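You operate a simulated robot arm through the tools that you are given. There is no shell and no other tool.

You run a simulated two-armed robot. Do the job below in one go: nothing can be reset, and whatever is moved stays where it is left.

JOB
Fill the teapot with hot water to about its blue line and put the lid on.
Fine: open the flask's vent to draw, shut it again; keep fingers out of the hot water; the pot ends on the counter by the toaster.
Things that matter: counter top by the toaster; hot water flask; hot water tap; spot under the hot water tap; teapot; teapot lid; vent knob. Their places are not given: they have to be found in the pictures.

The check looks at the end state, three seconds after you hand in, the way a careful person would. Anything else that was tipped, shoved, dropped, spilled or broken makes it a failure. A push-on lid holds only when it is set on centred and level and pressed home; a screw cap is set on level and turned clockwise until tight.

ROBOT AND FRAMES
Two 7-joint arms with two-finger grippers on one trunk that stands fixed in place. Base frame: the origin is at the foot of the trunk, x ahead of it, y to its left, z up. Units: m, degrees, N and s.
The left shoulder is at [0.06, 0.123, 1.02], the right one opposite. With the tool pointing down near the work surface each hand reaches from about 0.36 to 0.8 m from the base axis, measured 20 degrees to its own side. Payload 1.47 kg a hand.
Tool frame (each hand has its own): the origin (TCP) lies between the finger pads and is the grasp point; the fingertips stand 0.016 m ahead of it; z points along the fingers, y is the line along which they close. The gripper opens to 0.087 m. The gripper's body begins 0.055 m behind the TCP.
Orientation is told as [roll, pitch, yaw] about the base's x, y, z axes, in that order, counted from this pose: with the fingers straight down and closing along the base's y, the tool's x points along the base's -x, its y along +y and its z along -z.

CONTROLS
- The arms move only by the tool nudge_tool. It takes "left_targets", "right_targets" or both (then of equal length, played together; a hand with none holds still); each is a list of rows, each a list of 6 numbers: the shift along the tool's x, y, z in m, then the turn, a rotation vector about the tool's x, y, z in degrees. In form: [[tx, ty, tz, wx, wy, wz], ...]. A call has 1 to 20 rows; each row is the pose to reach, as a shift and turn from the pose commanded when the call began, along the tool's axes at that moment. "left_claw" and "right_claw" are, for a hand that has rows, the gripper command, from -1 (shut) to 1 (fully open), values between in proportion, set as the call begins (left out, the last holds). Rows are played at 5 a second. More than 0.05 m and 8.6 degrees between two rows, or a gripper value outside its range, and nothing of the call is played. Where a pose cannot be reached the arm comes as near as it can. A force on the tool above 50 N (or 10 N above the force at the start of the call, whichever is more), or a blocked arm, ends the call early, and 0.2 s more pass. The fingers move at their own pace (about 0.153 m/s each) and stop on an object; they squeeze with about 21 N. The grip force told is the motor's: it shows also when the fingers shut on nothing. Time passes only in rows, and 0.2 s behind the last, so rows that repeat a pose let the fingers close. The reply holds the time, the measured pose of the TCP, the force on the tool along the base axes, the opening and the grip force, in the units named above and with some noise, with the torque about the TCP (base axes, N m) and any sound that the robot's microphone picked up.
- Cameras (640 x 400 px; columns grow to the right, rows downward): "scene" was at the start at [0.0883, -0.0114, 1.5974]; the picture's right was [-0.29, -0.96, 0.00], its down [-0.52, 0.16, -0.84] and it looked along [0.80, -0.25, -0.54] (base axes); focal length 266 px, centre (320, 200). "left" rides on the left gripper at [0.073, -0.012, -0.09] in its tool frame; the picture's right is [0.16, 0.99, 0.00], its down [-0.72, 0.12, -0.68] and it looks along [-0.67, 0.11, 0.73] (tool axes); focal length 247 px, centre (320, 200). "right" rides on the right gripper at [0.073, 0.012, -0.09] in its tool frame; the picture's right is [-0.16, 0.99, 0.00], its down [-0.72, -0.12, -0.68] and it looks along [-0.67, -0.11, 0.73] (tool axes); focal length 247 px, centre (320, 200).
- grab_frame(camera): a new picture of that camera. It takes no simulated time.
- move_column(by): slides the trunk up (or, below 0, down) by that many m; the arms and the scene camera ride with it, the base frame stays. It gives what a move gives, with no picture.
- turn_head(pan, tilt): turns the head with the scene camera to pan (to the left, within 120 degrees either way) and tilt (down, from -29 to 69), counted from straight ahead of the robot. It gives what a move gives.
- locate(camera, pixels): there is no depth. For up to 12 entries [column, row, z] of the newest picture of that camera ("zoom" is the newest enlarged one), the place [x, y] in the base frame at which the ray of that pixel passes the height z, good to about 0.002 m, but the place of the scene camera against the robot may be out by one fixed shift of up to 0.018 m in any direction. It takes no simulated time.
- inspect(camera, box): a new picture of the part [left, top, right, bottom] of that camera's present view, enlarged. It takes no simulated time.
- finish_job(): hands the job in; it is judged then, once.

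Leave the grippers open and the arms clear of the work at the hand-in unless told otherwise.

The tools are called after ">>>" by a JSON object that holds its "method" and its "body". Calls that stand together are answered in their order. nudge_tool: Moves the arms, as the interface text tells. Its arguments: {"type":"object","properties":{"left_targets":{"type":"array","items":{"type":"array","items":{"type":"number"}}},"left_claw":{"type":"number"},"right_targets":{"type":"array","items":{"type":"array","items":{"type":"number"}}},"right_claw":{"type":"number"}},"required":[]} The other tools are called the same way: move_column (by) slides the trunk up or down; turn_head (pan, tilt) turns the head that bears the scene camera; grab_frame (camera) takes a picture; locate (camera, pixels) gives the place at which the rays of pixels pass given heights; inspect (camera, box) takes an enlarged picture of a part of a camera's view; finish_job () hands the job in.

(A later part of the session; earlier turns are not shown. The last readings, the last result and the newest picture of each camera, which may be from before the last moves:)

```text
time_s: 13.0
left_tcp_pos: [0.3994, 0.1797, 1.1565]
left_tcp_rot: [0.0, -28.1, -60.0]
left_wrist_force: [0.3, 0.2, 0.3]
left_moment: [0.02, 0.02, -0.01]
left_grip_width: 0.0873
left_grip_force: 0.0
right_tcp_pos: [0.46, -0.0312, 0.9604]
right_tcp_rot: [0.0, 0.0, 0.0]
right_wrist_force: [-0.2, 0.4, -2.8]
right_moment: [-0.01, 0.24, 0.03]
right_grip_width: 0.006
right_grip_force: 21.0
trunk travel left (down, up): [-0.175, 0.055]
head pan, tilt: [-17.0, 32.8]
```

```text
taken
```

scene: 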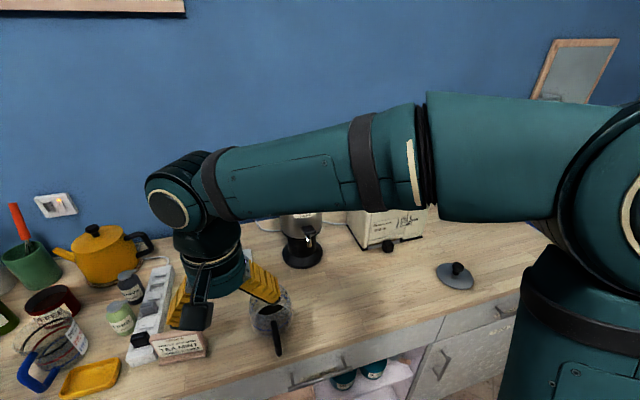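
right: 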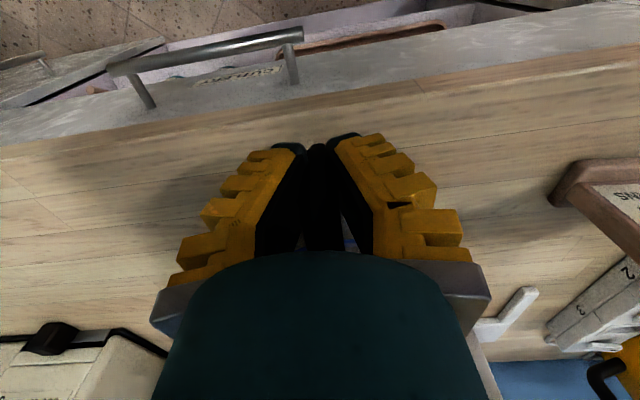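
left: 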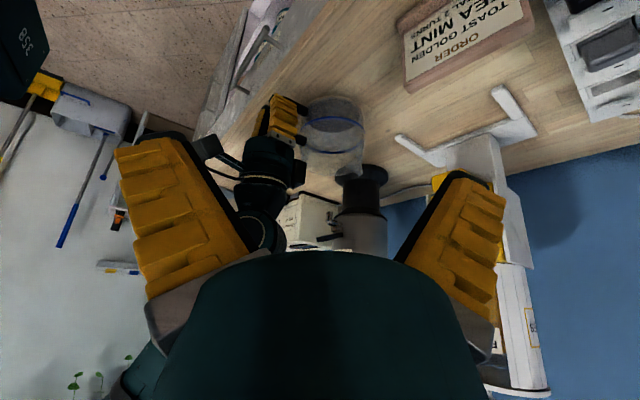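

>>> {"method": "inspect", "body": {"camera": "left", "box": [240, 70, 390, 200]}}

```text
3.08 times, centred on (315, 135) of left
```

zoom: 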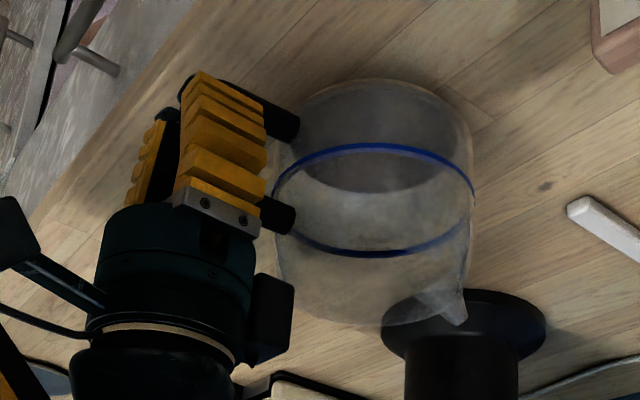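

Both bars of the handle lie between the fingers. I'll lift another 25 mm and check whether the pot comes off the counter level.

>>> {"method": "nudge_tool", "body": {"right_targets": [[0, 0, -0.007, 0, 0, 0], [0, 0, -0.014, 0, 0, 0], [0, 0, -0.02, 0, 0, 0], [0, 0, -0.025, 0, 0, 0], [0, 0, -0.025, 0, 0, 0]]}}

>>> {"method": "inspect", "body": {"camera": "left", "box": [240, 70, 390, 200]}}

```text
time_s: 14.2
left_tcp_pos: [0.3999, 0.1792, 1.1577]
left_tcp_rot: [0.0, -28.0, -60.0]
left_wrist_force: [0.0, 0.4, -1.0]
left_moment: [0.01, -0.01, 0.02]
left_grip_width: 0.087
left_grip_force: 0.1
right_tcp_pos: [0.4617, -0.0318, 0.9864]
right_tcp_rot: [-0.1, 0.0, 0.0]
right_wrist_force: [0.1, 0.6, -4.0]
right_moment: [-0.02, 0.39, 0.0]
right_grip_width: 0.0099
right_grip_force: 21.1
trunk travel left (down, up): [-0.175, 0.055]
head pan, tilt: [-17.0, 32.8]
```

```text
3.08 times, centred on (315, 135) of left
```

zoom: 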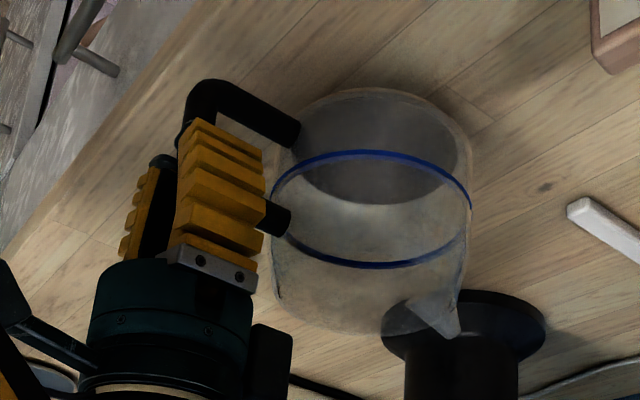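

Now Fz is -4 N with a moment of 0.39, so the pot is off the counter and weighs about 0.41 kg. By my projection the blue ring's slope matches a level pot. I'll wait a second to see whether the grip creeps.

>>> {"method": "nudge_tool", "body": {"right_targets": [[0, 0, 0, 0, 0, 0], [0, 0, 0, 0, 0, 0], [0, 0, 0, 0, 0, 0], [0, 0, 0, 0, 0, 0], [0, 0, 0, 0, 0, 0]]}}

>>> {"method": "inspect", "body": {"camera": "left", "box": [240, 70, 390, 200]}}

```text
time_s: 15.4
left_tcp_pos: [0.3989, 0.1802, 1.1569]
left_tcp_rot: [0.1, -28.0, -60.0]
left_wrist_force: [-0.3, -1.1, 0.0]
left_moment: [-0.02, -0.01, 0.0]
left_grip_width: 0.0869
left_grip_force: 0.1
right_tcp_pos: [0.4623, -0.0318, 0.9864]
right_tcp_rot: [0.0, 0.0, 0.0]
right_wrist_force: [0.6, 0.5, -4.2]
right_moment: [-0.01, 0.38, -0.02]
right_grip_width: 0.01
right_grip_force: 20.7
trunk travel left (down, up): [-0.175, 0.055]
head pan, tilt: [-17.0, 32.8]
```

```text
3.08 times, centred on (315, 135) of left
```

zoom: 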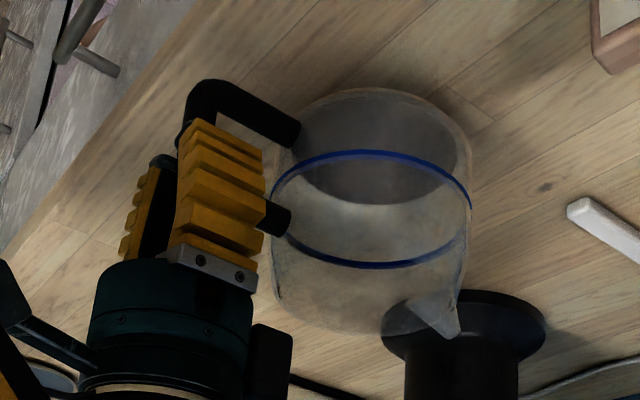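

The grip is stable and the pot is level. I'll locate the blue ring's centre in the left view to see how high the pot is.

>>> {"method": "locate", "body": {"camera": "left", "pixels": [[331.4, 137.9, 0.954], [331.4, 137.9, 0.964], [331.4, 137.9, 0.974], [331.4, 137.9, 0.984]]}}

```text
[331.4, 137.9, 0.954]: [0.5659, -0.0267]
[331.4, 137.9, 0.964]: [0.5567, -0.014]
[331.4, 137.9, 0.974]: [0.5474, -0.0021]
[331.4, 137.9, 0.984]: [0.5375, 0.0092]
```

The pot is only a few mm up, so I'll raise 15 mm more and confirm it follows before I carry it.

>>> {"method": "nudge_tool", "body": {"right_targets": [[0, 0, -0.005, 0, 0, 0], [0, 0, -0.01, 0, 0, 0], [0, 0, -0.015, 0, 0, 0], [0, 0, -0.015, 0, 0, 0]]}}

>>> {"method": "inspect", "body": {"camera": "left", "box": [240, 70, 390, 200]}}

```text
time_s: 16.4
left_tcp_pos: [0.3995, 0.1803, 1.1576]
left_tcp_rot: [0.0, -28.0, -59.9]
left_wrist_force: [-0.2, 0.3, 0.1]
left_moment: [-0.02, 0.02, -0.01]
left_grip_width: 0.0868
left_grip_force: 0.1
right_tcp_pos: [0.4618, -0.0318, 1.0013]
right_tcp_rot: [0.0, 0.0, 0.0]
right_wrist_force: [0.2, -0.2, -3.9]
right_moment: [0.04, 0.38, 0.02]
right_grip_width: 0.0095
right_grip_force: 21.3
trunk travel left (down, up): [-0.175, 0.055]
head pan, tilt: [-17.0, 32.8]
```

```text
3.08 times, centred on (315, 135) of left
```

zoom: 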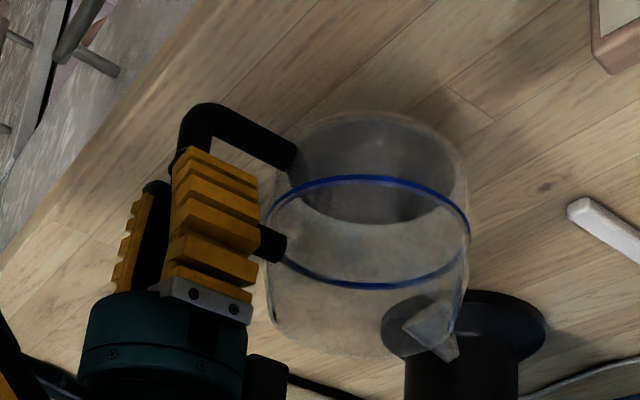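

The pot followed with no slip and is still level. Now I'll carry it towards the tap while turning it 40° counter-clockwise, stopping short at hand (0.58,-0.237).

>>> {"method": "nudge_tool", "body": {"right_targets": [[-0.006, -0.012, 0, 0, 0, -2], [-0.016, -0.03, 0, 0, 0, -5], [-0.028, -0.05, 0, 0, 0, -9], [-0.04, -0.07, 0, 0, 0, -13], [-0.052, -0.09, 0, 0, 0, -17], [-0.063, -0.11, 0, 0, 0, -21], [-0.075, -0.13, 0, 0, 0, -25], [-0.086, -0.15, 0, 0, 0, -29], [-0.098, -0.17, 0, 0, 0, -33], [-0.109, -0.19, 0, 0, 0, -37], [-0.116, -0.201, 0, 0, 0, -39], [-0.118, -0.2055, 0, 0, 0, -40], [-0.118, -0.2055, 0, 0, 0, -40]]}}

>>> {"method": "grab_frame", "body": {"camera": "left"}}

>>> {"method": "grab_frame", "body": {"camera": "scene"}}

>>> {"method": "grab_frame", "body": {"camera": "right"}}

```text
time_s: 19.2
left_tcp_pos: [0.4001, 0.1799, 1.1561]
left_tcp_rot: [0.1, -28.0, -60.0]
left_wrist_force: [0.2, -1.9, -0.8]
left_moment: [0.02, -0.01, -0.01]
left_grip_width: 0.0867
left_grip_force: 0.0
right_tcp_pos: [0.579, -0.2364, 0.9998]
right_tcp_rot: [0.0, 0.0, 40.1]
right_wrist_force: [0.1, 0.5, -4.2]
right_moment: [-0.24, 0.29, 0.0]
right_grip_width: 0.0096
right_grip_force: 20.8
trunk travel left (down, up): [-0.175, 0.055]
head pan, tilt: [-17.0, 32.8]
```

```text
taken
```

left: 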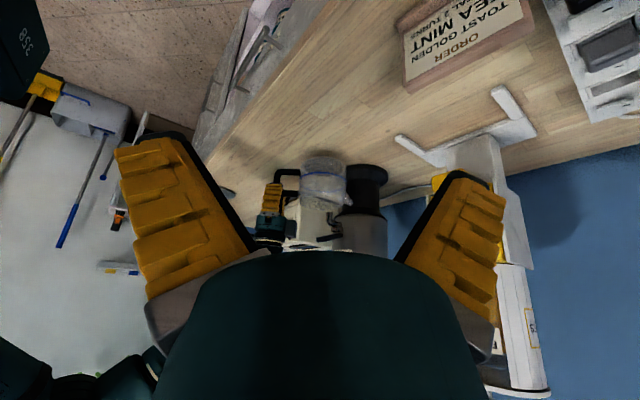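

```text
taken
```

scene: 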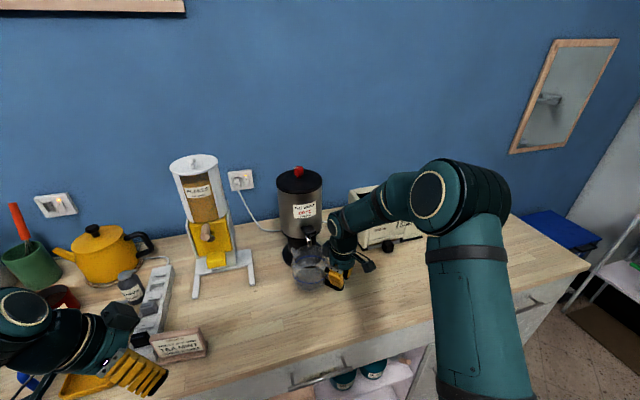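

```text
taken
```

right: 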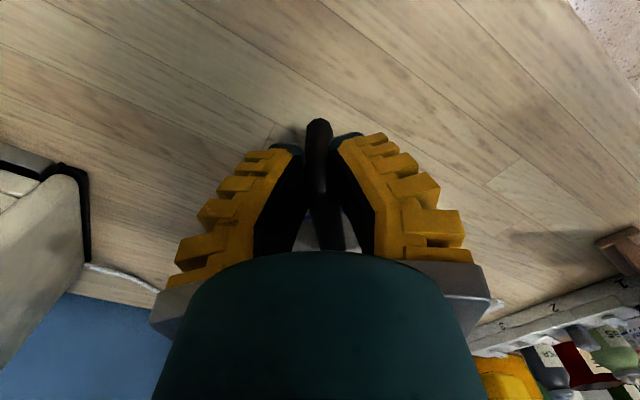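

>>> {"method": "inspect", "body": {"camera": "scene", "box": [265, 205, 385, 300]}}

>>> {"method": "inspect", "body": {"camera": "left", "box": [255, 140, 395, 252]}}

```text
4.21 times, centred on (325, 252) of scene
```

zoom: 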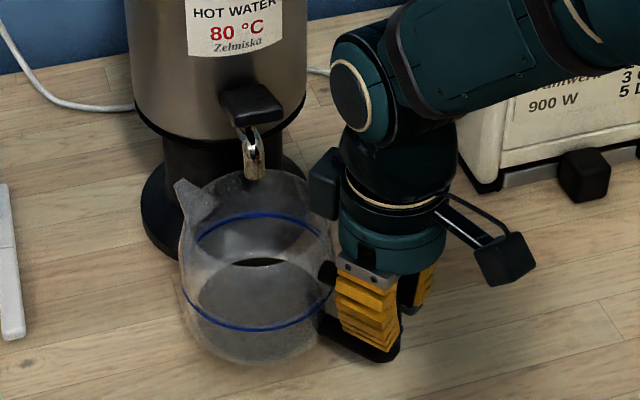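

```text
3.57 times, centred on (325, 196) of left
```

zoom: 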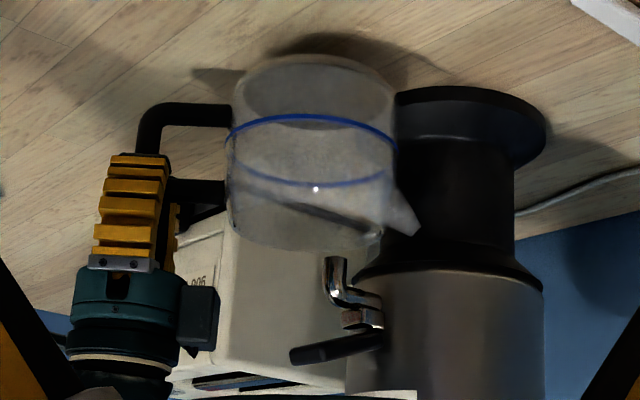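

The pot is held level just in front of the tap, and in the left view the outlet at (333,258) in the zoom sits just beyond the pot's centre. I'll locate the pot ring centre and outlet to compute the remaining shift.

>>> {"method": "locate", "body": {"camera": "left", "pixels": [[322.8, 181.4, 0.965], [322.8, 181.4, 0.97], [322.8, 181.4, 0.975], [328.6, 212.2, 1.03], [345.5, 171, 0.9], [340.5, 165.5, 0.9]]}}

>>> {"method": "inspect", "body": {"camera": "left", "box": [300, 150, 395, 225]}}

```text
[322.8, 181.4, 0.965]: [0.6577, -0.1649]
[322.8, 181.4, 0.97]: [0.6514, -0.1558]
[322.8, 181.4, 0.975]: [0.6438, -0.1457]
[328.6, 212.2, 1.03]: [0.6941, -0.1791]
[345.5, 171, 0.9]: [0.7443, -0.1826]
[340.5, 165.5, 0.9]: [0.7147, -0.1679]
```

```text
5.33 times, centred on (348, 188) of left
```

zoom: 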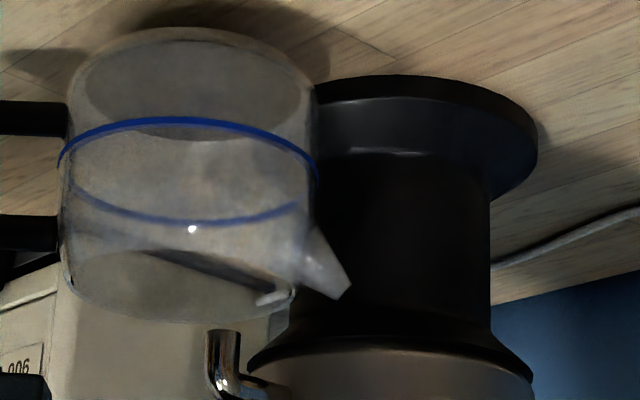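

The outlet is at about (0.693,-0.176) and the pot axis at about (0.656,-0.172), with the disc front edge at x≈0.7265. I'll lower the pot 11 mm towards the counter first, then advance.

>>> {"method": "nudge_tool", "body": {"right_targets": [[0, 0, 0.004, 0, 0, 0], [0, 0, 0.008, 0, 0, 0], [0, 0, 0.011, 0, 0, 0], [0, 0, 0.011, 0, 0, 0]]}}

>>> {"method": "inspect", "body": {"camera": "left", "box": [300, 150, 395, 225]}}

```text
time_s: 20.2
left_tcp_pos: [0.3996, 0.1807, 1.1576]
left_tcp_rot: [0.0, -28.0, -60.0]
left_wrist_force: [0.1, -1.2, -0.5]
left_moment: [-0.01, 0.02, -0.01]
left_grip_width: 0.087
left_grip_force: 0.1
right_tcp_pos: [0.5793, -0.2363, 0.9883]
right_tcp_rot: [0.1, 0.0, 40.0]
right_wrist_force: [0.0, 0.5, -4.3]
right_moment: [-0.2, 0.29, 0.02]
right_grip_width: 0.0097
right_grip_force: 20.7
trunk travel left (down, up): [-0.175, 0.055]
head pan, tilt: [-17.0, 32.8]
```

```text
5.33 times, centred on (348, 188) of left
```

zoom: 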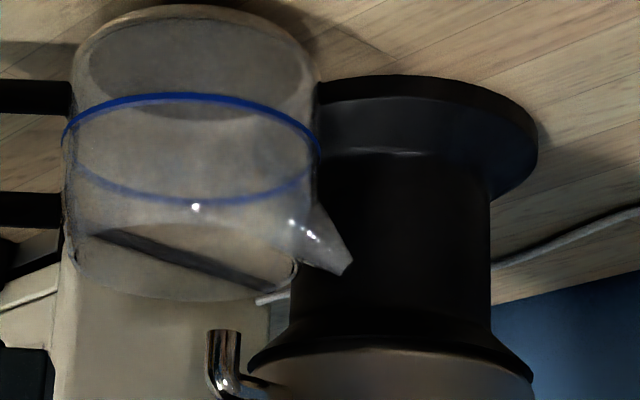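

It's still hanging free at -4.3 N. I'll lower in small steps until the force drops.

>>> {"method": "nudge_tool", "body": {"right_targets": [[0, 0, 0.001, 0, 0, 0], [0, 0, 0.002, 0, 0, 0], [0, 0, 0.003, 0, 0, 0], [0, 0, 0.003, 0, 0, 0]]}}

```text
time_s: 21.2
left_tcp_pos: [0.399, 0.1802, 1.1564]
left_tcp_rot: [0.1, -27.9, -60.0]
left_wrist_force: [-1.1, -0.4, -0.3]
left_moment: [0.01, -0.01, 0.0]
left_grip_width: 0.0869
left_grip_force: 0.0
right_tcp_pos: [0.5784, -0.2363, 0.9867]
right_tcp_rot: [0.0, 0.0, 40.0]
right_wrist_force: [0.0, 0.2, -3.5]
right_moment: [-0.26, 0.29, 0.0]
right_grip_width: 0.0094
right_grip_force: 20.3
trunk travel left (down, up): [-0.175, 0.055]
head pan, tilt: [-17.0, 32.8]
```

Next I'll advance 10 mm in +x slowly, towards the disc.

>>> {"method": "nudge_tool", "body": {"right_targets": [[-0.0019, -0.0016, 0, 0, 0, 0], [-0.0038, -0.0032, 0, 0, 0, 0], [-0.0057, -0.0048, 0, 0, 0, 0], [-0.0077, -0.0064, 0, 0, 0, 0], [-0.0077, -0.0064, 0, 0, 0, 0]]}}

>>> {"method": "inspect", "body": {"camera": "left", "box": [300, 150, 395, 225]}}

>>> {"method": "inspect", "body": {"camera": "scene", "box": [280, 215, 350, 290]}}

```text
time_s: 22.4
left_tcp_pos: [0.3998, 0.1806, 1.158]
left_tcp_rot: [0.0, -28.0, -59.9]
left_wrist_force: [0.6, -0.6, 0.8]
left_moment: [0.02, 0.01, -0.02]
left_grip_width: 0.0871
left_grip_force: 0.0
right_tcp_pos: [0.5883, -0.2364, 0.9869]
right_tcp_rot: [0.0, 0.1, 40.0]
right_wrist_force: [-0.6, -0.4, -4.6]
right_moment: [-0.23, 0.27, -0.01]
right_grip_width: 0.0096
right_grip_force: 21.6
trunk travel left (down, up): [-0.175, 0.055]
head pan, tilt: [-17.0, 32.8]
```

```text
5.33 times, centred on (348, 188) of left
```

zoom: 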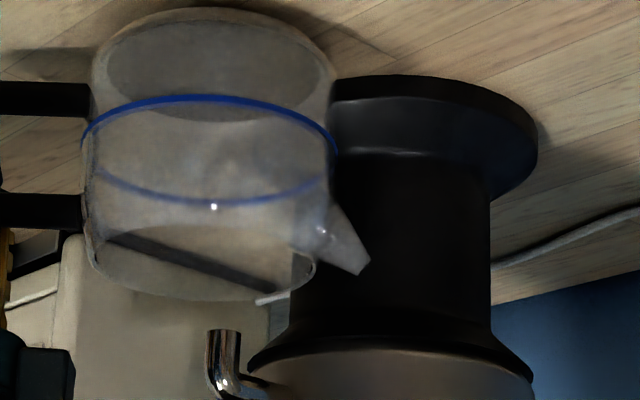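

```text
5.33 times, centred on (315, 252) of scene
```

zoom: 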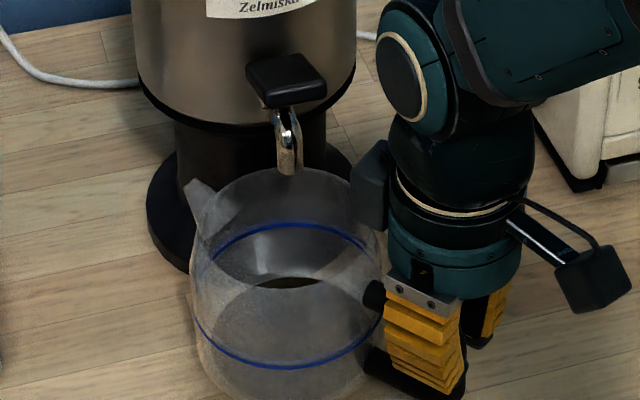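

I'll zoom in on the rim and outlet to measure the offset between them.

>>> {"method": "inspect", "body": {"camera": "left", "box": [300, 185, 360, 222]}}

>>> {"method": "inspect", "body": {"camera": "scene", "box": [292, 235, 332, 265]}}

```text
10.67 times, centred on (330, 204) of left
```

zoom: 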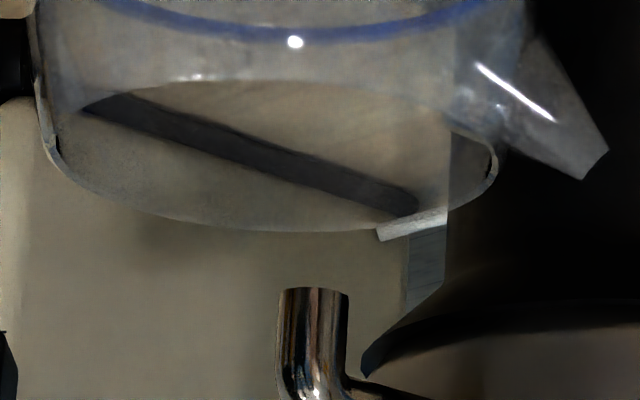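

```text
13.33 times, centred on (312, 250) of scene
```

zoom: 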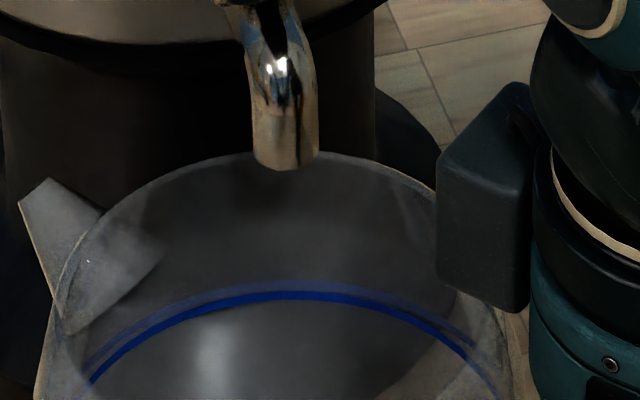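

The rim ellipse is about 0.10 m across. I'll locate its centre (325.3,199.8) and the outlet (329.3,212.6).

>>> {"method": "locate", "body": {"camera": "left", "pixels": [[325.3, 199.8, 1.0], [325.3, 199.8, 1.005], [329.3, 212.6, 1.03], [329.3, 212.6, 1.035]]}}

```text
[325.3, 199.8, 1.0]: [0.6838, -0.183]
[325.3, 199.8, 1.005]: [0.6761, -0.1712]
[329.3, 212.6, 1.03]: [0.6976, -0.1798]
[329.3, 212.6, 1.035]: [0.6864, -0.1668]
```

The stream would land about 1 to 2 cm from the pot's centre, well inside the opening. I'll lower it to the counter in small steps and watch the force.

>>> {"method": "nudge_tool", "body": {"right_targets": [[0, 0, 0.001, 0, 0, 0], [0, 0, 0.002, 0, 0, 0], [0, 0, 0.003, 0, 0, 0], [0, 0, 0.003, 0, 0, 0]]}}

>>> {"method": "inspect", "body": {"camera": "left", "box": [300, 150, 395, 225]}}

```text
time_s: 23.4
left_tcp_pos: [0.3996, 0.1801, 1.156]
left_tcp_rot: [0.0, -28.0, -60.0]
left_wrist_force: [-0.5, 0.6, -0.7]
left_moment: [-0.03, -0.01, -0.04]
left_grip_width: 0.0867
left_grip_force: 0.1
right_tcp_pos: [0.5882, -0.2355, 0.9831]
right_tcp_rot: [0.0, 0.0, 40.0]
right_wrist_force: [-2.7, -0.3, -2.3]
right_moment: [-0.11, 0.11, 0.11]
right_grip_width: 0.0097
right_grip_force: 20.6
trunk travel left (down, up): [-0.175, 0.055]
head pan, tilt: [-17.0, 32.8]
```

```text
5.33 times, centred on (348, 188) of left
```

zoom: 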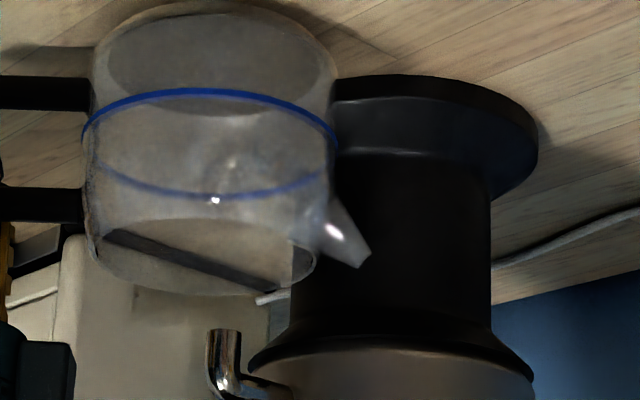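

Fx is -2.7 N, so the pot's bottom touches the disc's edge. I'll raise 2 mm, back off 8 mm in -x, then lower again.

>>> {"method": "nudge_tool", "body": {"right_targets": [[0, 0, -0.002, 0, 0, 0], [0.003, 0.0026, -0.002, 0, 0, 0], [0.0061, 0.0051, -0.002, 0, 0, 0], [0.0061, 0.0051, 0, 0, 0, 0], [0.0061, 0.0051, 0.001, 0, 0, 0], [0.0061, 0.0051, 0.001, 0, 0, 0]]}}

```text
time_s: 24.8
left_tcp_pos: [0.3995, 0.1794, 1.1567]
left_tcp_rot: [0.0, -28.0, -60.0]
left_wrist_force: [0.2, 0.1, 0.5]
left_moment: [0.01, -0.01, -0.02]
left_grip_width: 0.0868
left_grip_force: 0.1
right_tcp_pos: [0.5833, -0.2353, 0.9828]
right_tcp_rot: [0.0, -0.1, 40.1]
right_wrist_force: [0.2, 0.4, -3.7]
right_moment: [-0.27, 0.32, -0.01]
right_grip_width: 0.0096
right_grip_force: 21.1
trunk travel left (down, up): [-0.175, 0.055]
head pan, tilt: [-17.0, 32.8]
```

It's hanging free again with no sideways force. I'll continue lowering by 3 mm.

>>> {"method": "nudge_tool", "body": {"right_targets": [[0, 0, 0.001, 0, 0, 0], [0, 0, 0.002, 0, 0, 0], [0, 0, 0.003, 0, 0, 0], [0, 0, 0.003, 0, 0, 0]]}}

```text
time_s: 25.8
left_tcp_pos: [0.3979, 0.1803, 1.1571]
left_tcp_rot: [0.0, -28.0, -60.0]
left_wrist_force: [-0.1, 0.2, -0.8]
left_moment: [-0.01, 0.02, -0.01]
left_grip_width: 0.087
left_grip_force: 0.1
right_tcp_pos: [0.5832, -0.2364, 0.9787]
right_tcp_rot: [0.0, -0.1, 40.0]
right_wrist_force: [-1.4, -0.7, 0.2]
right_moment: [0.18, -0.27, -0.04]
right_grip_width: 0.0092
right_grip_force: 21.1
trunk travel left (down, up): [-0.175, 0.055]
head pan, tilt: [-17.0, 32.8]
```

The weight is now carried (Fz≈0). I'll check in the pictures that it's level and clear.

>>> {"method": "inspect", "body": {"camera": "left", "box": [300, 150, 395, 225]}}

>>> {"method": "inspect", "body": {"camera": "scene", "box": [280, 215, 350, 290]}}

```text
5.33 times, centred on (348, 188) of left
```

zoom: 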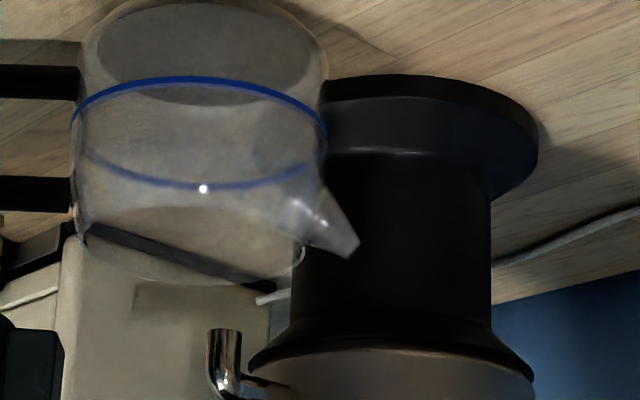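

```text
5.33 times, centred on (315, 252) of scene
```

zoom: 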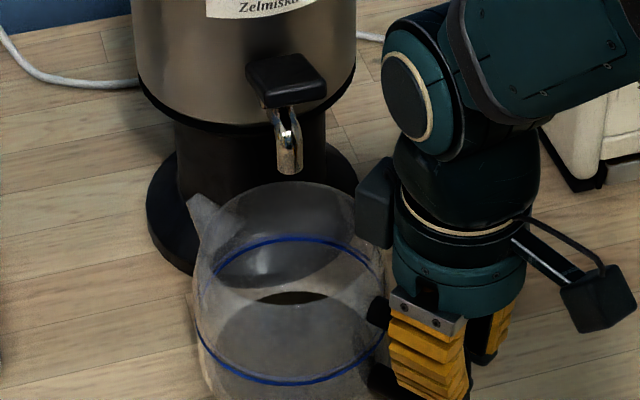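

The pot is level, just in front of the disc, and the stream will land about 2 cm beyond its centre. I'll release by opening the fingers.

>>> {"method": "nudge_tool", "body": {"right_targets": [[0, 0, 0, 0, 0, 0], [0, 0, 0, 0, 0, 0], [0, 0, 0, 0, 0, 0]], "right_claw": 0.3}}

>>> {"method": "inspect", "body": {"camera": "left", "box": [255, 140, 395, 252]}}

```text
time_s: 26.6
left_tcp_pos: [0.3993, 0.1788, 1.1573]
left_tcp_rot: [0.1, -28.0, -60.0]
left_wrist_force: [-0.2, 0.5, -0.2]
left_moment: [-0.02, -0.02, 0.01]
left_grip_width: 0.0868
left_grip_force: 0.0
right_tcp_pos: [0.5825, -0.2368, 0.9794]
right_tcp_rot: [-0.1, 0.0, 40.1]
right_wrist_force: [0.8, -0.6, 0.2]
right_moment: [0.0, 0.02, -0.01]
right_grip_width: 0.0612
right_grip_force: 3.2
trunk travel left (down, up): [-0.175, 0.055]
head pan, tilt: [-17.0, 32.8]
```

```text
3.57 times, centred on (325, 196) of left
```

zoom: 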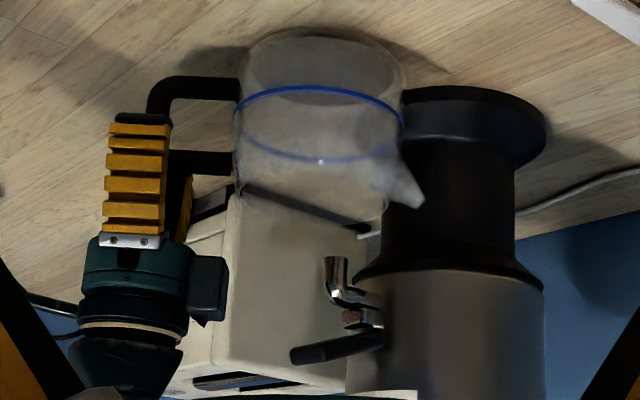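

The pot settled a bit lower when I released it. I'll check whether it sits flat on the counter or rests on the disc lip.

>>> {"method": "inspect", "body": {"camera": "left", "box": [300, 140, 395, 215]}}

>>> {"method": "inspect", "body": {"camera": "scene", "box": [280, 215, 350, 300]}}

```text
5.33 times, centred on (348, 178) of left
```

zoom: 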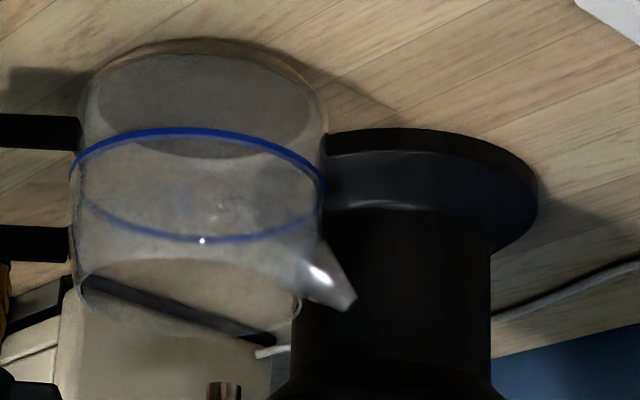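

```text
4.71 times, centred on (315, 258) of scene
```

zoom: 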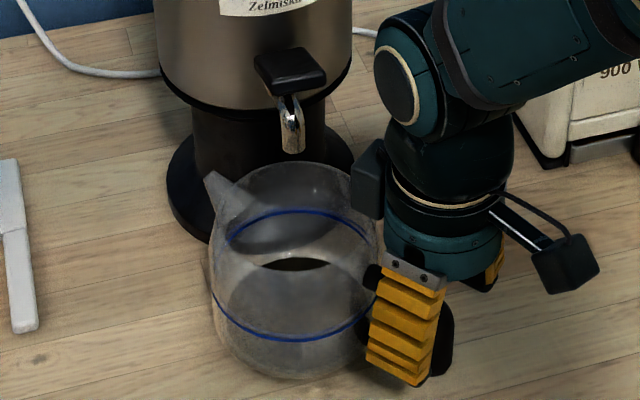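

The pot stands level and free. I'll lift the right hand straight up off the handle, then back it away.

>>> {"method": "nudge_tool", "body": {"right_targets": [[0, 0, -0.02, 0, 0, 0], [0, 0, -0.05, 0, 0, 0], [0, 0, -0.08, 0, 0, 0], [0.02, 0, -0.11, 0, 0, 0], [0.05, 0, -0.14, 0, 0, 0], [0.08, 0, -0.17, 0, 0, 0]]}}

>>> {"method": "inspect", "body": {"camera": "left", "box": [255, 140, 395, 252]}}

>>> {"method": "grab_frame", "body": {"camera": "scene"}}

```text
time_s: 28.0
left_tcp_pos: [0.3976, 0.1792, 1.1577]
left_tcp_rot: [0.1, -28.0, -60.0]
left_wrist_force: [-1.0, -0.8, -0.2]
left_moment: [0.0, -0.01, 0.0]
left_grip_width: 0.0869
left_grip_force: 0.0
right_tcp_pos: [0.5204, -0.2836, 1.1492]
right_tcp_rot: [-0.1, -0.1, 40.0]
right_wrist_force: [-1.6, 0.1, 0.5]
right_moment: [0.01, -0.03, 0.01]
right_grip_width: 0.0614
right_grip_force: 3.5
trunk travel left (down, up): [-0.175, 0.055]
head pan, tilt: [-17.0, 32.8]
```

```text
3.57 times, centred on (325, 196) of left
```

zoom: 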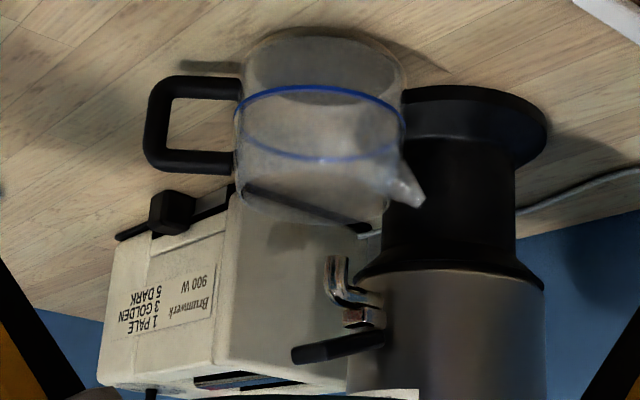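

```text
taken
```

scene: 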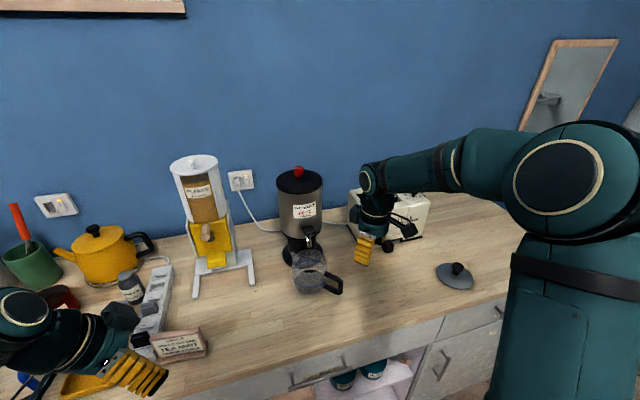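

The handle loop is clear now. I'll triangulate the paddle from the left camera: paddle middle (330.6,237.2) and tip (317.4,239.4).

>>> {"method": "locate", "body": {"camera": "left", "pixels": [[330.6, 237.2, 1.07], [330.6, 237.2, 1.085], [330.6, 237.2, 1.1], [317.4, 239.4, 1.07], [317.4, 239.4, 1.085], [317.4, 239.4, 1.1]]}}

>>> {"method": "inspect", "body": {"camera": "left", "box": [300, 195, 365, 250]}}

>>> {"method": "inspect", "body": {"camera": "scene", "box": [290, 215, 340, 250]}}

```text
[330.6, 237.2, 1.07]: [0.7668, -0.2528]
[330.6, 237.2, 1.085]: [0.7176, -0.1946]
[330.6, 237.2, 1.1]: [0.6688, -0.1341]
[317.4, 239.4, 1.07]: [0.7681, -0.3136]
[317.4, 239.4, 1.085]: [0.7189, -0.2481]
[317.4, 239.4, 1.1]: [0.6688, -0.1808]
```

```text
7.27 times, centred on (332, 222) of left
```

zoom: 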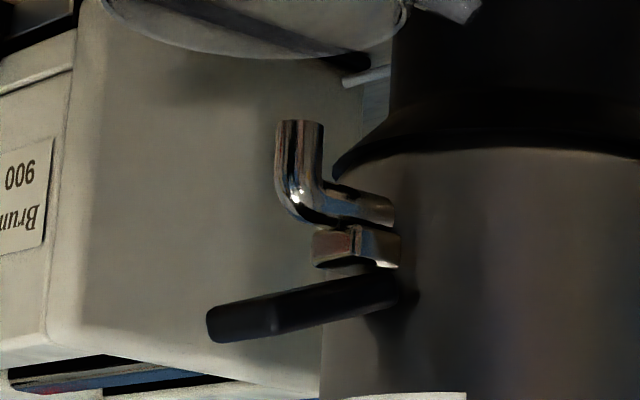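

```text
11.43 times, centred on (315, 232) of scene
```

zoom: 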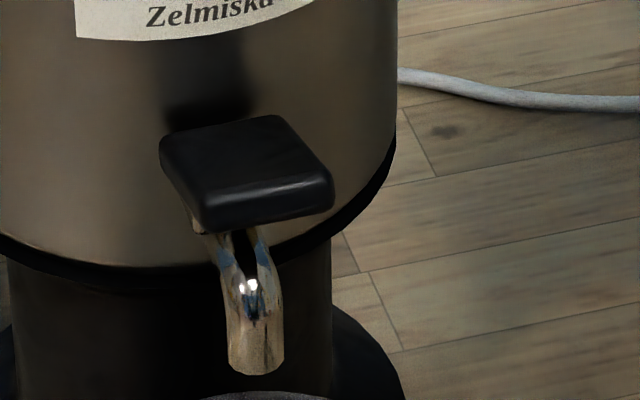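

The paddle centre is at about (0.701,-0.174,1.09) and tilts up towards the robot, so it's pressed down to draw. The vent knob at about z 1.235 is high and far, so I'll raise the trunk fully (+0.055) to gain reach.

>>> {"method": "move_column", "body": {"by": 0.055}}

>>> {"method": "grab_frame", "body": {"camera": "scene"}}

>>> {"method": "inspect", "body": {"camera": "scene", "box": [270, 150, 330, 195]}}

```text
time_s: 29.0
left_tcp_pos: [0.3994, 0.1794, 1.2114]
left_tcp_rot: [0.0, -28.1, -60.0]
left_wrist_force: [-0.4, 0.1, -0.2]
left_moment: [-0.02, -0.03, -0.01]
left_grip_width: 0.087
left_grip_force: 0.1
right_tcp_pos: [0.5223, -0.2839, 1.2028]
right_tcp_rot: [0.0, 0.0, 40.0]
right_wrist_force: [-0.3, -0.6, 0.0]
right_moment: [-0.02, -0.01, -0.02]
right_grip_width: 0.0614
right_grip_force: 3.1
trunk travel left (down, up): [-0.23, 0.0]
head pan, tilt: [-17.0, 32.8]
```

```text
taken
```

scene: 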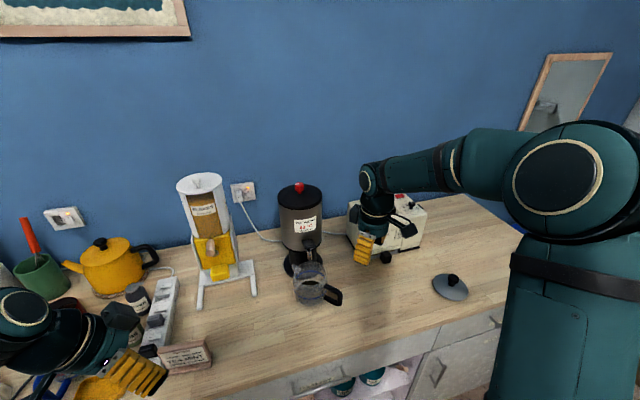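

```text
8.89 times, centred on (300, 172) of scene
```

zoom: 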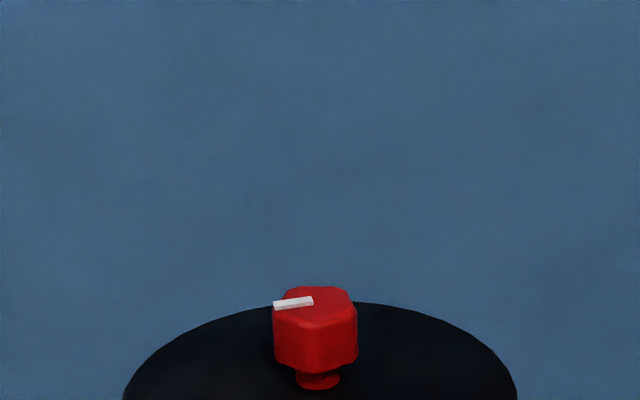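

I'll bring the right hand up in front of the flask with the yaw back at zero, at about (0.56,-0.174,1.36).

>>> {"method": "nudge_tool", "body": {"right_targets": [[-0.0166, 0.01, -0.0262, 0, 0, 6.67], [-0.0333, 0.02, -0.0523, 0, 0, 13.33], [-0.05, 0.03, -0.0785, 0, 0, 20], [-0.0665, 0.04, -0.1047, 0, 0, 26.67], [-0.0832, 0.05, -0.131, 0, 0, 33.33], [-0.0998, 0.0598, -0.157, 0, 0, 40]]}}

```text
time_s: 30.4
left_tcp_pos: [0.3991, 0.1804, 1.2109]
left_tcp_rot: [0.0, -28.1, -60.0]
left_wrist_force: [-0.5, 0.1, -0.1]
left_moment: [-0.01, -0.01, 0.0]
left_grip_width: 0.087
left_grip_force: 0.0
right_tcp_pos: [0.56, -0.1746, 1.3598]
right_tcp_rot: [0.0, 0.0, -0.2]
right_wrist_force: [0.1, 1.3, -0.4]
right_moment: [0.0, 0.0, -0.02]
right_grip_width: 0.0614
right_grip_force: 3.5
trunk travel left (down, up): [-0.23, 0.0]
head pan, tilt: [-17.0, 32.8]
```

Now I'll pitch the fingers forward 45° while moving forward to about (0.65,-0.174,1.37).

>>> {"method": "nudge_tool", "body": {"right_targets": [[-0.015, 0, -0.002, 0, -7.5, 0], [-0.03, 0, -0.004, 0, -15, 0], [-0.045, 0, -0.006, 0, -22.5, 0], [-0.06, 0, -0.008, 0, -30, 0], [-0.075, 0, -0.01, 0, -37.5, 0], [-0.09, 0, -0.01, 0, -45, 0], [-0.09, 0, -0.01, 0, -45, 0]]}}

>>> {"method": "grab_frame", "body": {"camera": "right"}}

```text
time_s: 32.0
left_tcp_pos: [0.3993, 0.1796, 1.2117]
left_tcp_rot: [0.0, -28.0, -60.0]
left_wrist_force: [0.3, 0.0, -0.3]
left_moment: [0.0, -0.01, 0.0]
left_grip_width: 0.0871
left_grip_force: 0.1
right_tcp_pos: [0.6501, -0.1751, 1.3706]
right_tcp_rot: [0.0, -45.1, 0.0]
right_wrist_force: [-0.1, 0.2, 0.7]
right_moment: [-0.03, -0.03, -0.02]
right_grip_width: 0.0613
right_grip_force: 3.1
trunk travel left (down, up): [-0.23, 0.0]
head pan, tilt: [-17.0, 32.8]
```

```text
taken
```

right: 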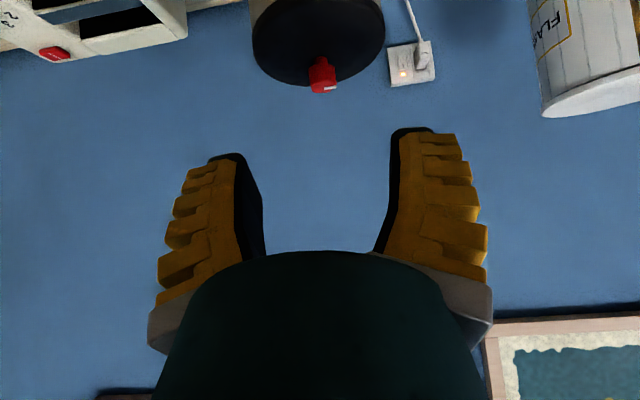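

The knob shows at (322,75). I'll zoom in to see its faces and locate it.

>>> {"method": "inspect", "body": {"camera": "right", "box": [290, 45, 355, 105]}}

>>> {"method": "locate", "body": {"camera": "right", "pixels": [[322, 78, 1.22], [322, 78, 1.23], [322, 78, 1.24], [318, 90, 1.24], [325, 62, 1.22]]}}

```text
6.67 times, centred on (322, 75) of right
```

zoom: 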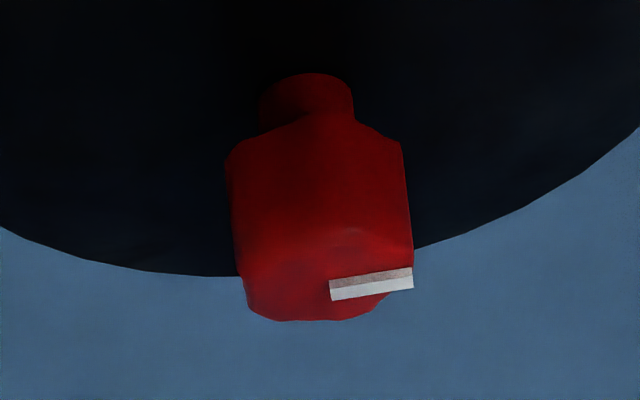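

```text
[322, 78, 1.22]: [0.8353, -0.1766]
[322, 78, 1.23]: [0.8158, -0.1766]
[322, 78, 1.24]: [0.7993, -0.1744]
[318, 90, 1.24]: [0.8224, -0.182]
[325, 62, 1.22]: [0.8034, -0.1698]
```

The knob axis is at about (0.803,-0.175), its body spans z≈1.230 to 1.247, and the flask top is about 1.218. I'll approach along the finger axis to 35 mm short of it.

>>> {"method": "nudge_tool", "body": {"right_targets": [[-0.01, 0, 0.038, 0, 0, 0], [-0.0201, 0, 0.0761, 0, 0, 0], [-0.0201, 0, 0.11, 0, 0, 0], [-0.0201, 0, 0.14, 0, 0, 0], [-0.0201, 0, 0.161, 0, 0, 0], [-0.0201, 0, 0.161, 0, 0, 0]]}}

>>> {"method": "grab_frame", "body": {"camera": "right"}}

>>> {"method": "grab_frame", "body": {"camera": "left"}}

>>> {"method": "inspect", "body": {"camera": "scene", "box": [260, 150, 340, 205]}}

```text
time_s: 33.4
left_tcp_pos: [0.3989, 0.18, 1.2125]
left_tcp_rot: [0.0, -28.0, -60.1]
left_wrist_force: [-0.5, -0.5, -0.2]
left_moment: [-0.02, -0.04, -0.01]
left_grip_width: 0.087
left_grip_force: 0.0
right_tcp_pos: [0.7766, -0.1769, 1.2722]
right_tcp_rot: [0.1, -45.0, -0.1]
right_wrist_force: [-0.9, 0.6, -0.4]
right_moment: [-0.01, 0.05, 0.02]
right_grip_width: 0.0612
right_grip_force: 3.3
trunk travel left (down, up): [-0.23, 0.0]
head pan, tilt: [-17.0, 32.8]
```

```text
taken
```

right: 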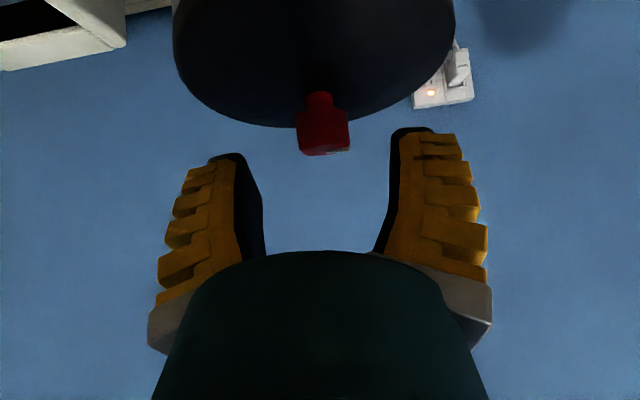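

```text
taken
```

left: 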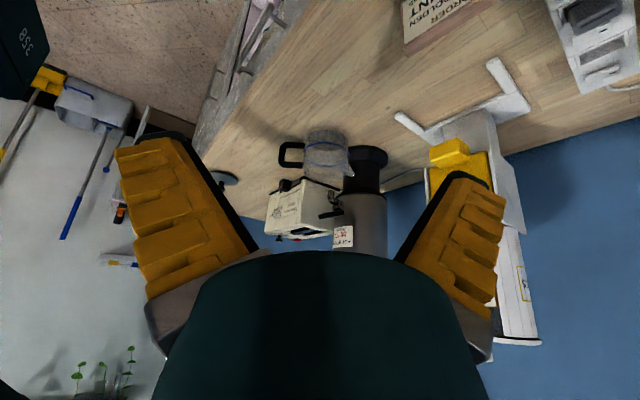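

```text
7.27 times, centred on (300, 178) of scene
```

zoom: 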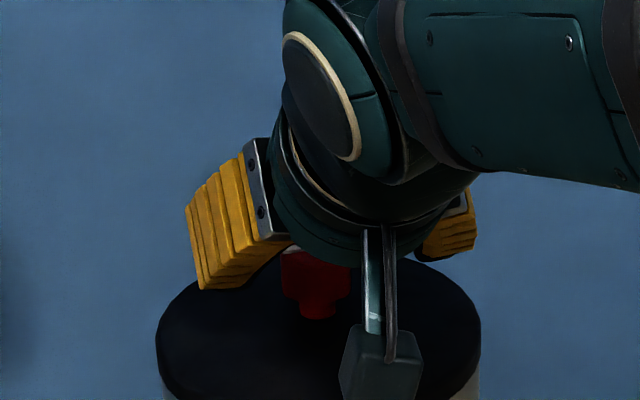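

The knob is centred between the fingers at about column 323. I'll advance the last 37 mm with a 1.5 mm shift left.

>>> {"method": "nudge_tool", "body": {"right_targets": [[0, 0.0015, 0.012, 0, 0, 0], [0, 0.0015, 0.024, 0, 0, 0], [0, 0.0015, 0.032, 0, 0, 0], [0, 0.0015, 0.037, 0, 0, 0], [0, 0.0015, 0.037, 0, 0, 0]]}}

>>> {"method": "grab_frame", "body": {"camera": "right"}}

>>> {"method": "inspect", "body": {"camera": "scene", "box": [260, 150, 340, 205]}}

```text
time_s: 34.6
left_tcp_pos: [0.3992, 0.181, 1.2131]
left_tcp_rot: [0.0, -28.1, -59.9]
left_wrist_force: [0.6, 0.2, 0.4]
left_moment: [0.0, -0.02, 0.0]
left_grip_width: 0.087
left_grip_force: 0.1
right_tcp_pos: [0.8054, -0.1736, 1.2454]
right_tcp_rot: [0.0, -45.1, 0.0]
right_wrist_force: [0.3, -0.4, 0.1]
right_moment: [0.02, -0.01, -0.01]
right_grip_width: 0.0615
right_grip_force: 3.6
trunk travel left (down, up): [-0.23, 0.0]
head pan, tilt: [-17.0, 32.8]
```

```text
taken
```

right: 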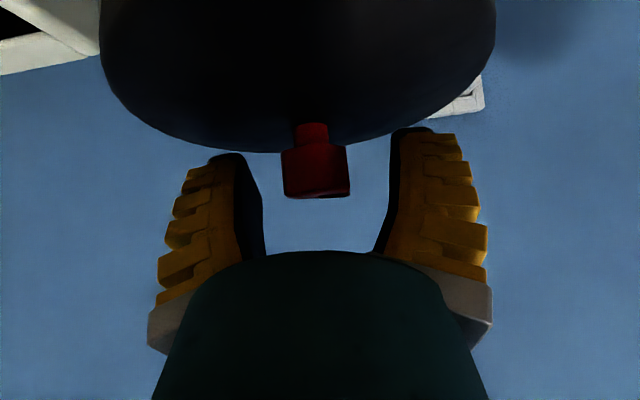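

```text
7.27 times, centred on (300, 178) of scene
```

zoom: 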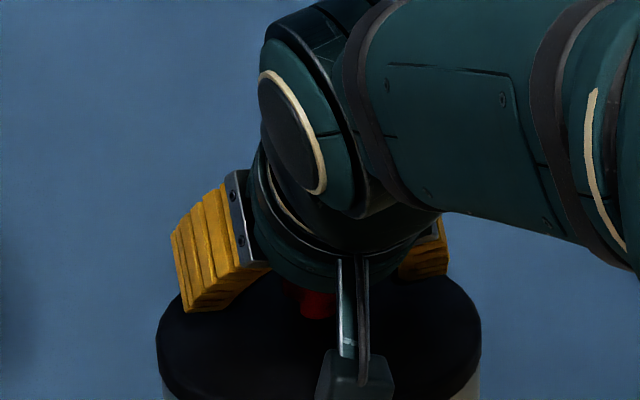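

The knob's centre is about 2 mm to the right of the finger centre. I'll shift by that and close on the knob.

>>> {"method": "nudge_tool", "body": {"right_targets": [[0, -0.002, 0, 0, 0, 0], [0, -0.002, 0, 0, 0, 0], [0, -0.002, 0, 0, 0, 0], [0, -0.002, 0, 0, 0, 0]], "right_claw": -1}}

>>> {"method": "grab_frame", "body": {"camera": "right"}}

```text
time_s: 35.6
left_tcp_pos: [0.3975, 0.1801, 1.2127]
left_tcp_rot: [0.0, -28.1, -60.0]
left_wrist_force: [0.0, -0.8, -0.1]
left_moment: [0.0, -0.03, -0.03]
left_grip_width: 0.087
left_grip_force: 0.0
right_tcp_pos: [0.8021, -0.1745, 1.2446]
right_tcp_rot: [0.1, -45.2, 0.0]
right_wrist_force: [-6.4, 2.5, 2.3]
right_moment: [0.08, 0.17, -0.03]
right_grip_width: 0.0214
right_grip_force: 29.2
trunk travel left (down, up): [-0.23, 0.0]
head pan, tilt: [-17.0, 32.8]
```

```text
taken
```

right: 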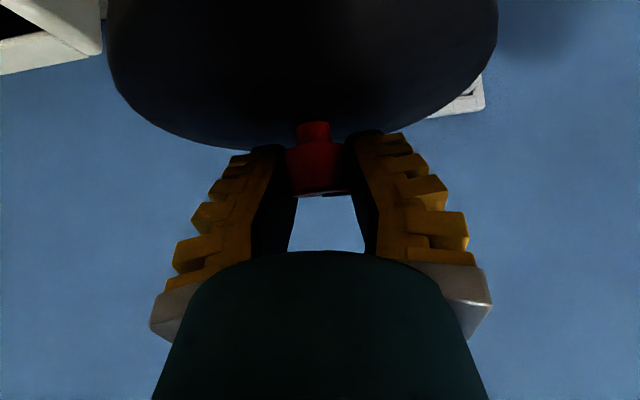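

The knob is gripped (width 0.0214). I'll turn it 15° counter-clockwise about the vertical as a first trial and read the moment.

>>> {"method": "nudge_tool", "body": {"right_targets": [[0, 0, 0, -3.54, 0, -3.54], [0, 0, 0, -7.07, 0, -7.07], [0, 0, 0, -10.6, 0, -10.6], [0, 0, 0, -10.6, 0, -10.6]]}}

>>> {"method": "grab_frame", "body": {"camera": "right"}}

>>> {"method": "inspect", "body": {"camera": "scene", "box": [260, 150, 340, 205]}}

```text
time_s: 36.6
left_tcp_pos: [0.4004, 0.1805, 1.2108]
left_tcp_rot: [0.0, -28.0, -59.9]
left_wrist_force: [0.3, -0.7, -0.1]
left_moment: [-0.01, 0.02, -0.04]
left_grip_width: 0.0872
left_grip_force: 0.0
right_tcp_pos: [0.807, -0.1738, 1.2457]
right_tcp_rot: [0.0, -45.0, 15.1]
right_wrist_force: [19.3, 8.2, 6.6]
right_moment: [-0.01, -0.36, -0.39]
right_grip_width: 0.0235
right_grip_force: 30.0
trunk travel left (down, up): [-0.23, 0.0]
head pan, tilt: [-17.0, 32.8]
```

```text
taken
```

right: 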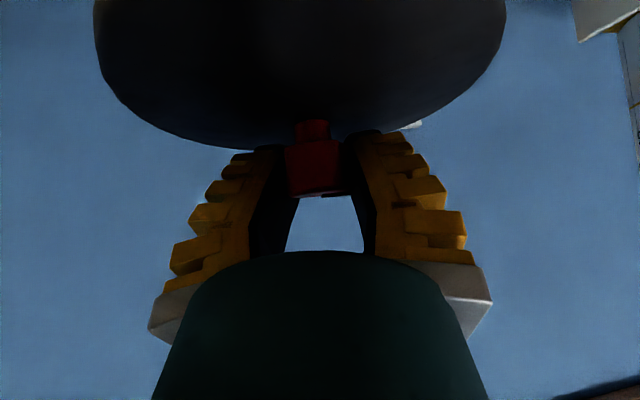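

```text
7.27 times, centred on (300, 178) of scene
```

zoom: 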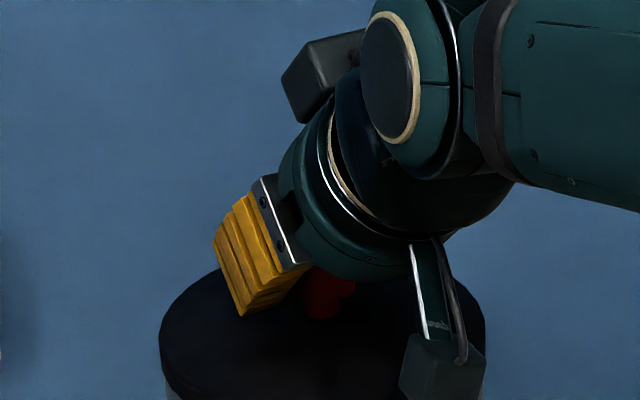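

The side force has risen to 19 N, so I need to see whether the knob is turning or the flask is being pushed.

>>> {"method": "inspect", "body": {"camera": "right", "box": [270, 105, 365, 215]}}

>>> {"method": "inspect", "body": {"camera": "scene", "box": [260, 180, 350, 300]}}

```text
3.64 times, centred on (318, 160) of right
```

zoom: 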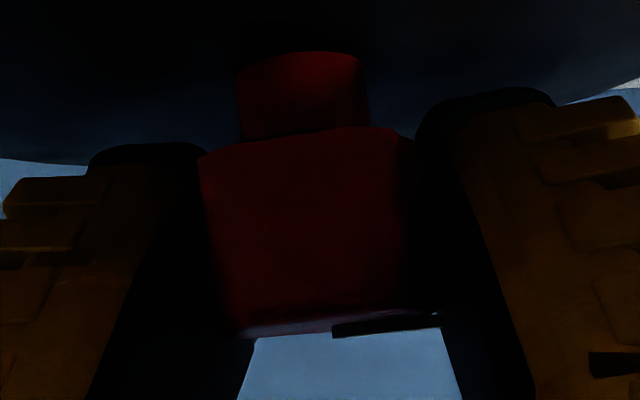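

```text
3.33 times, centred on (305, 240) of scene
```

zoom: 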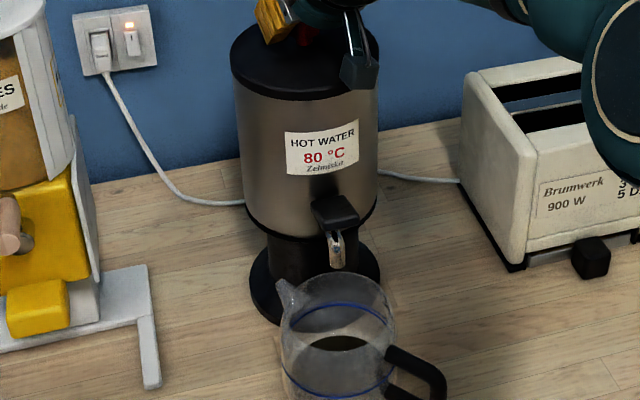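

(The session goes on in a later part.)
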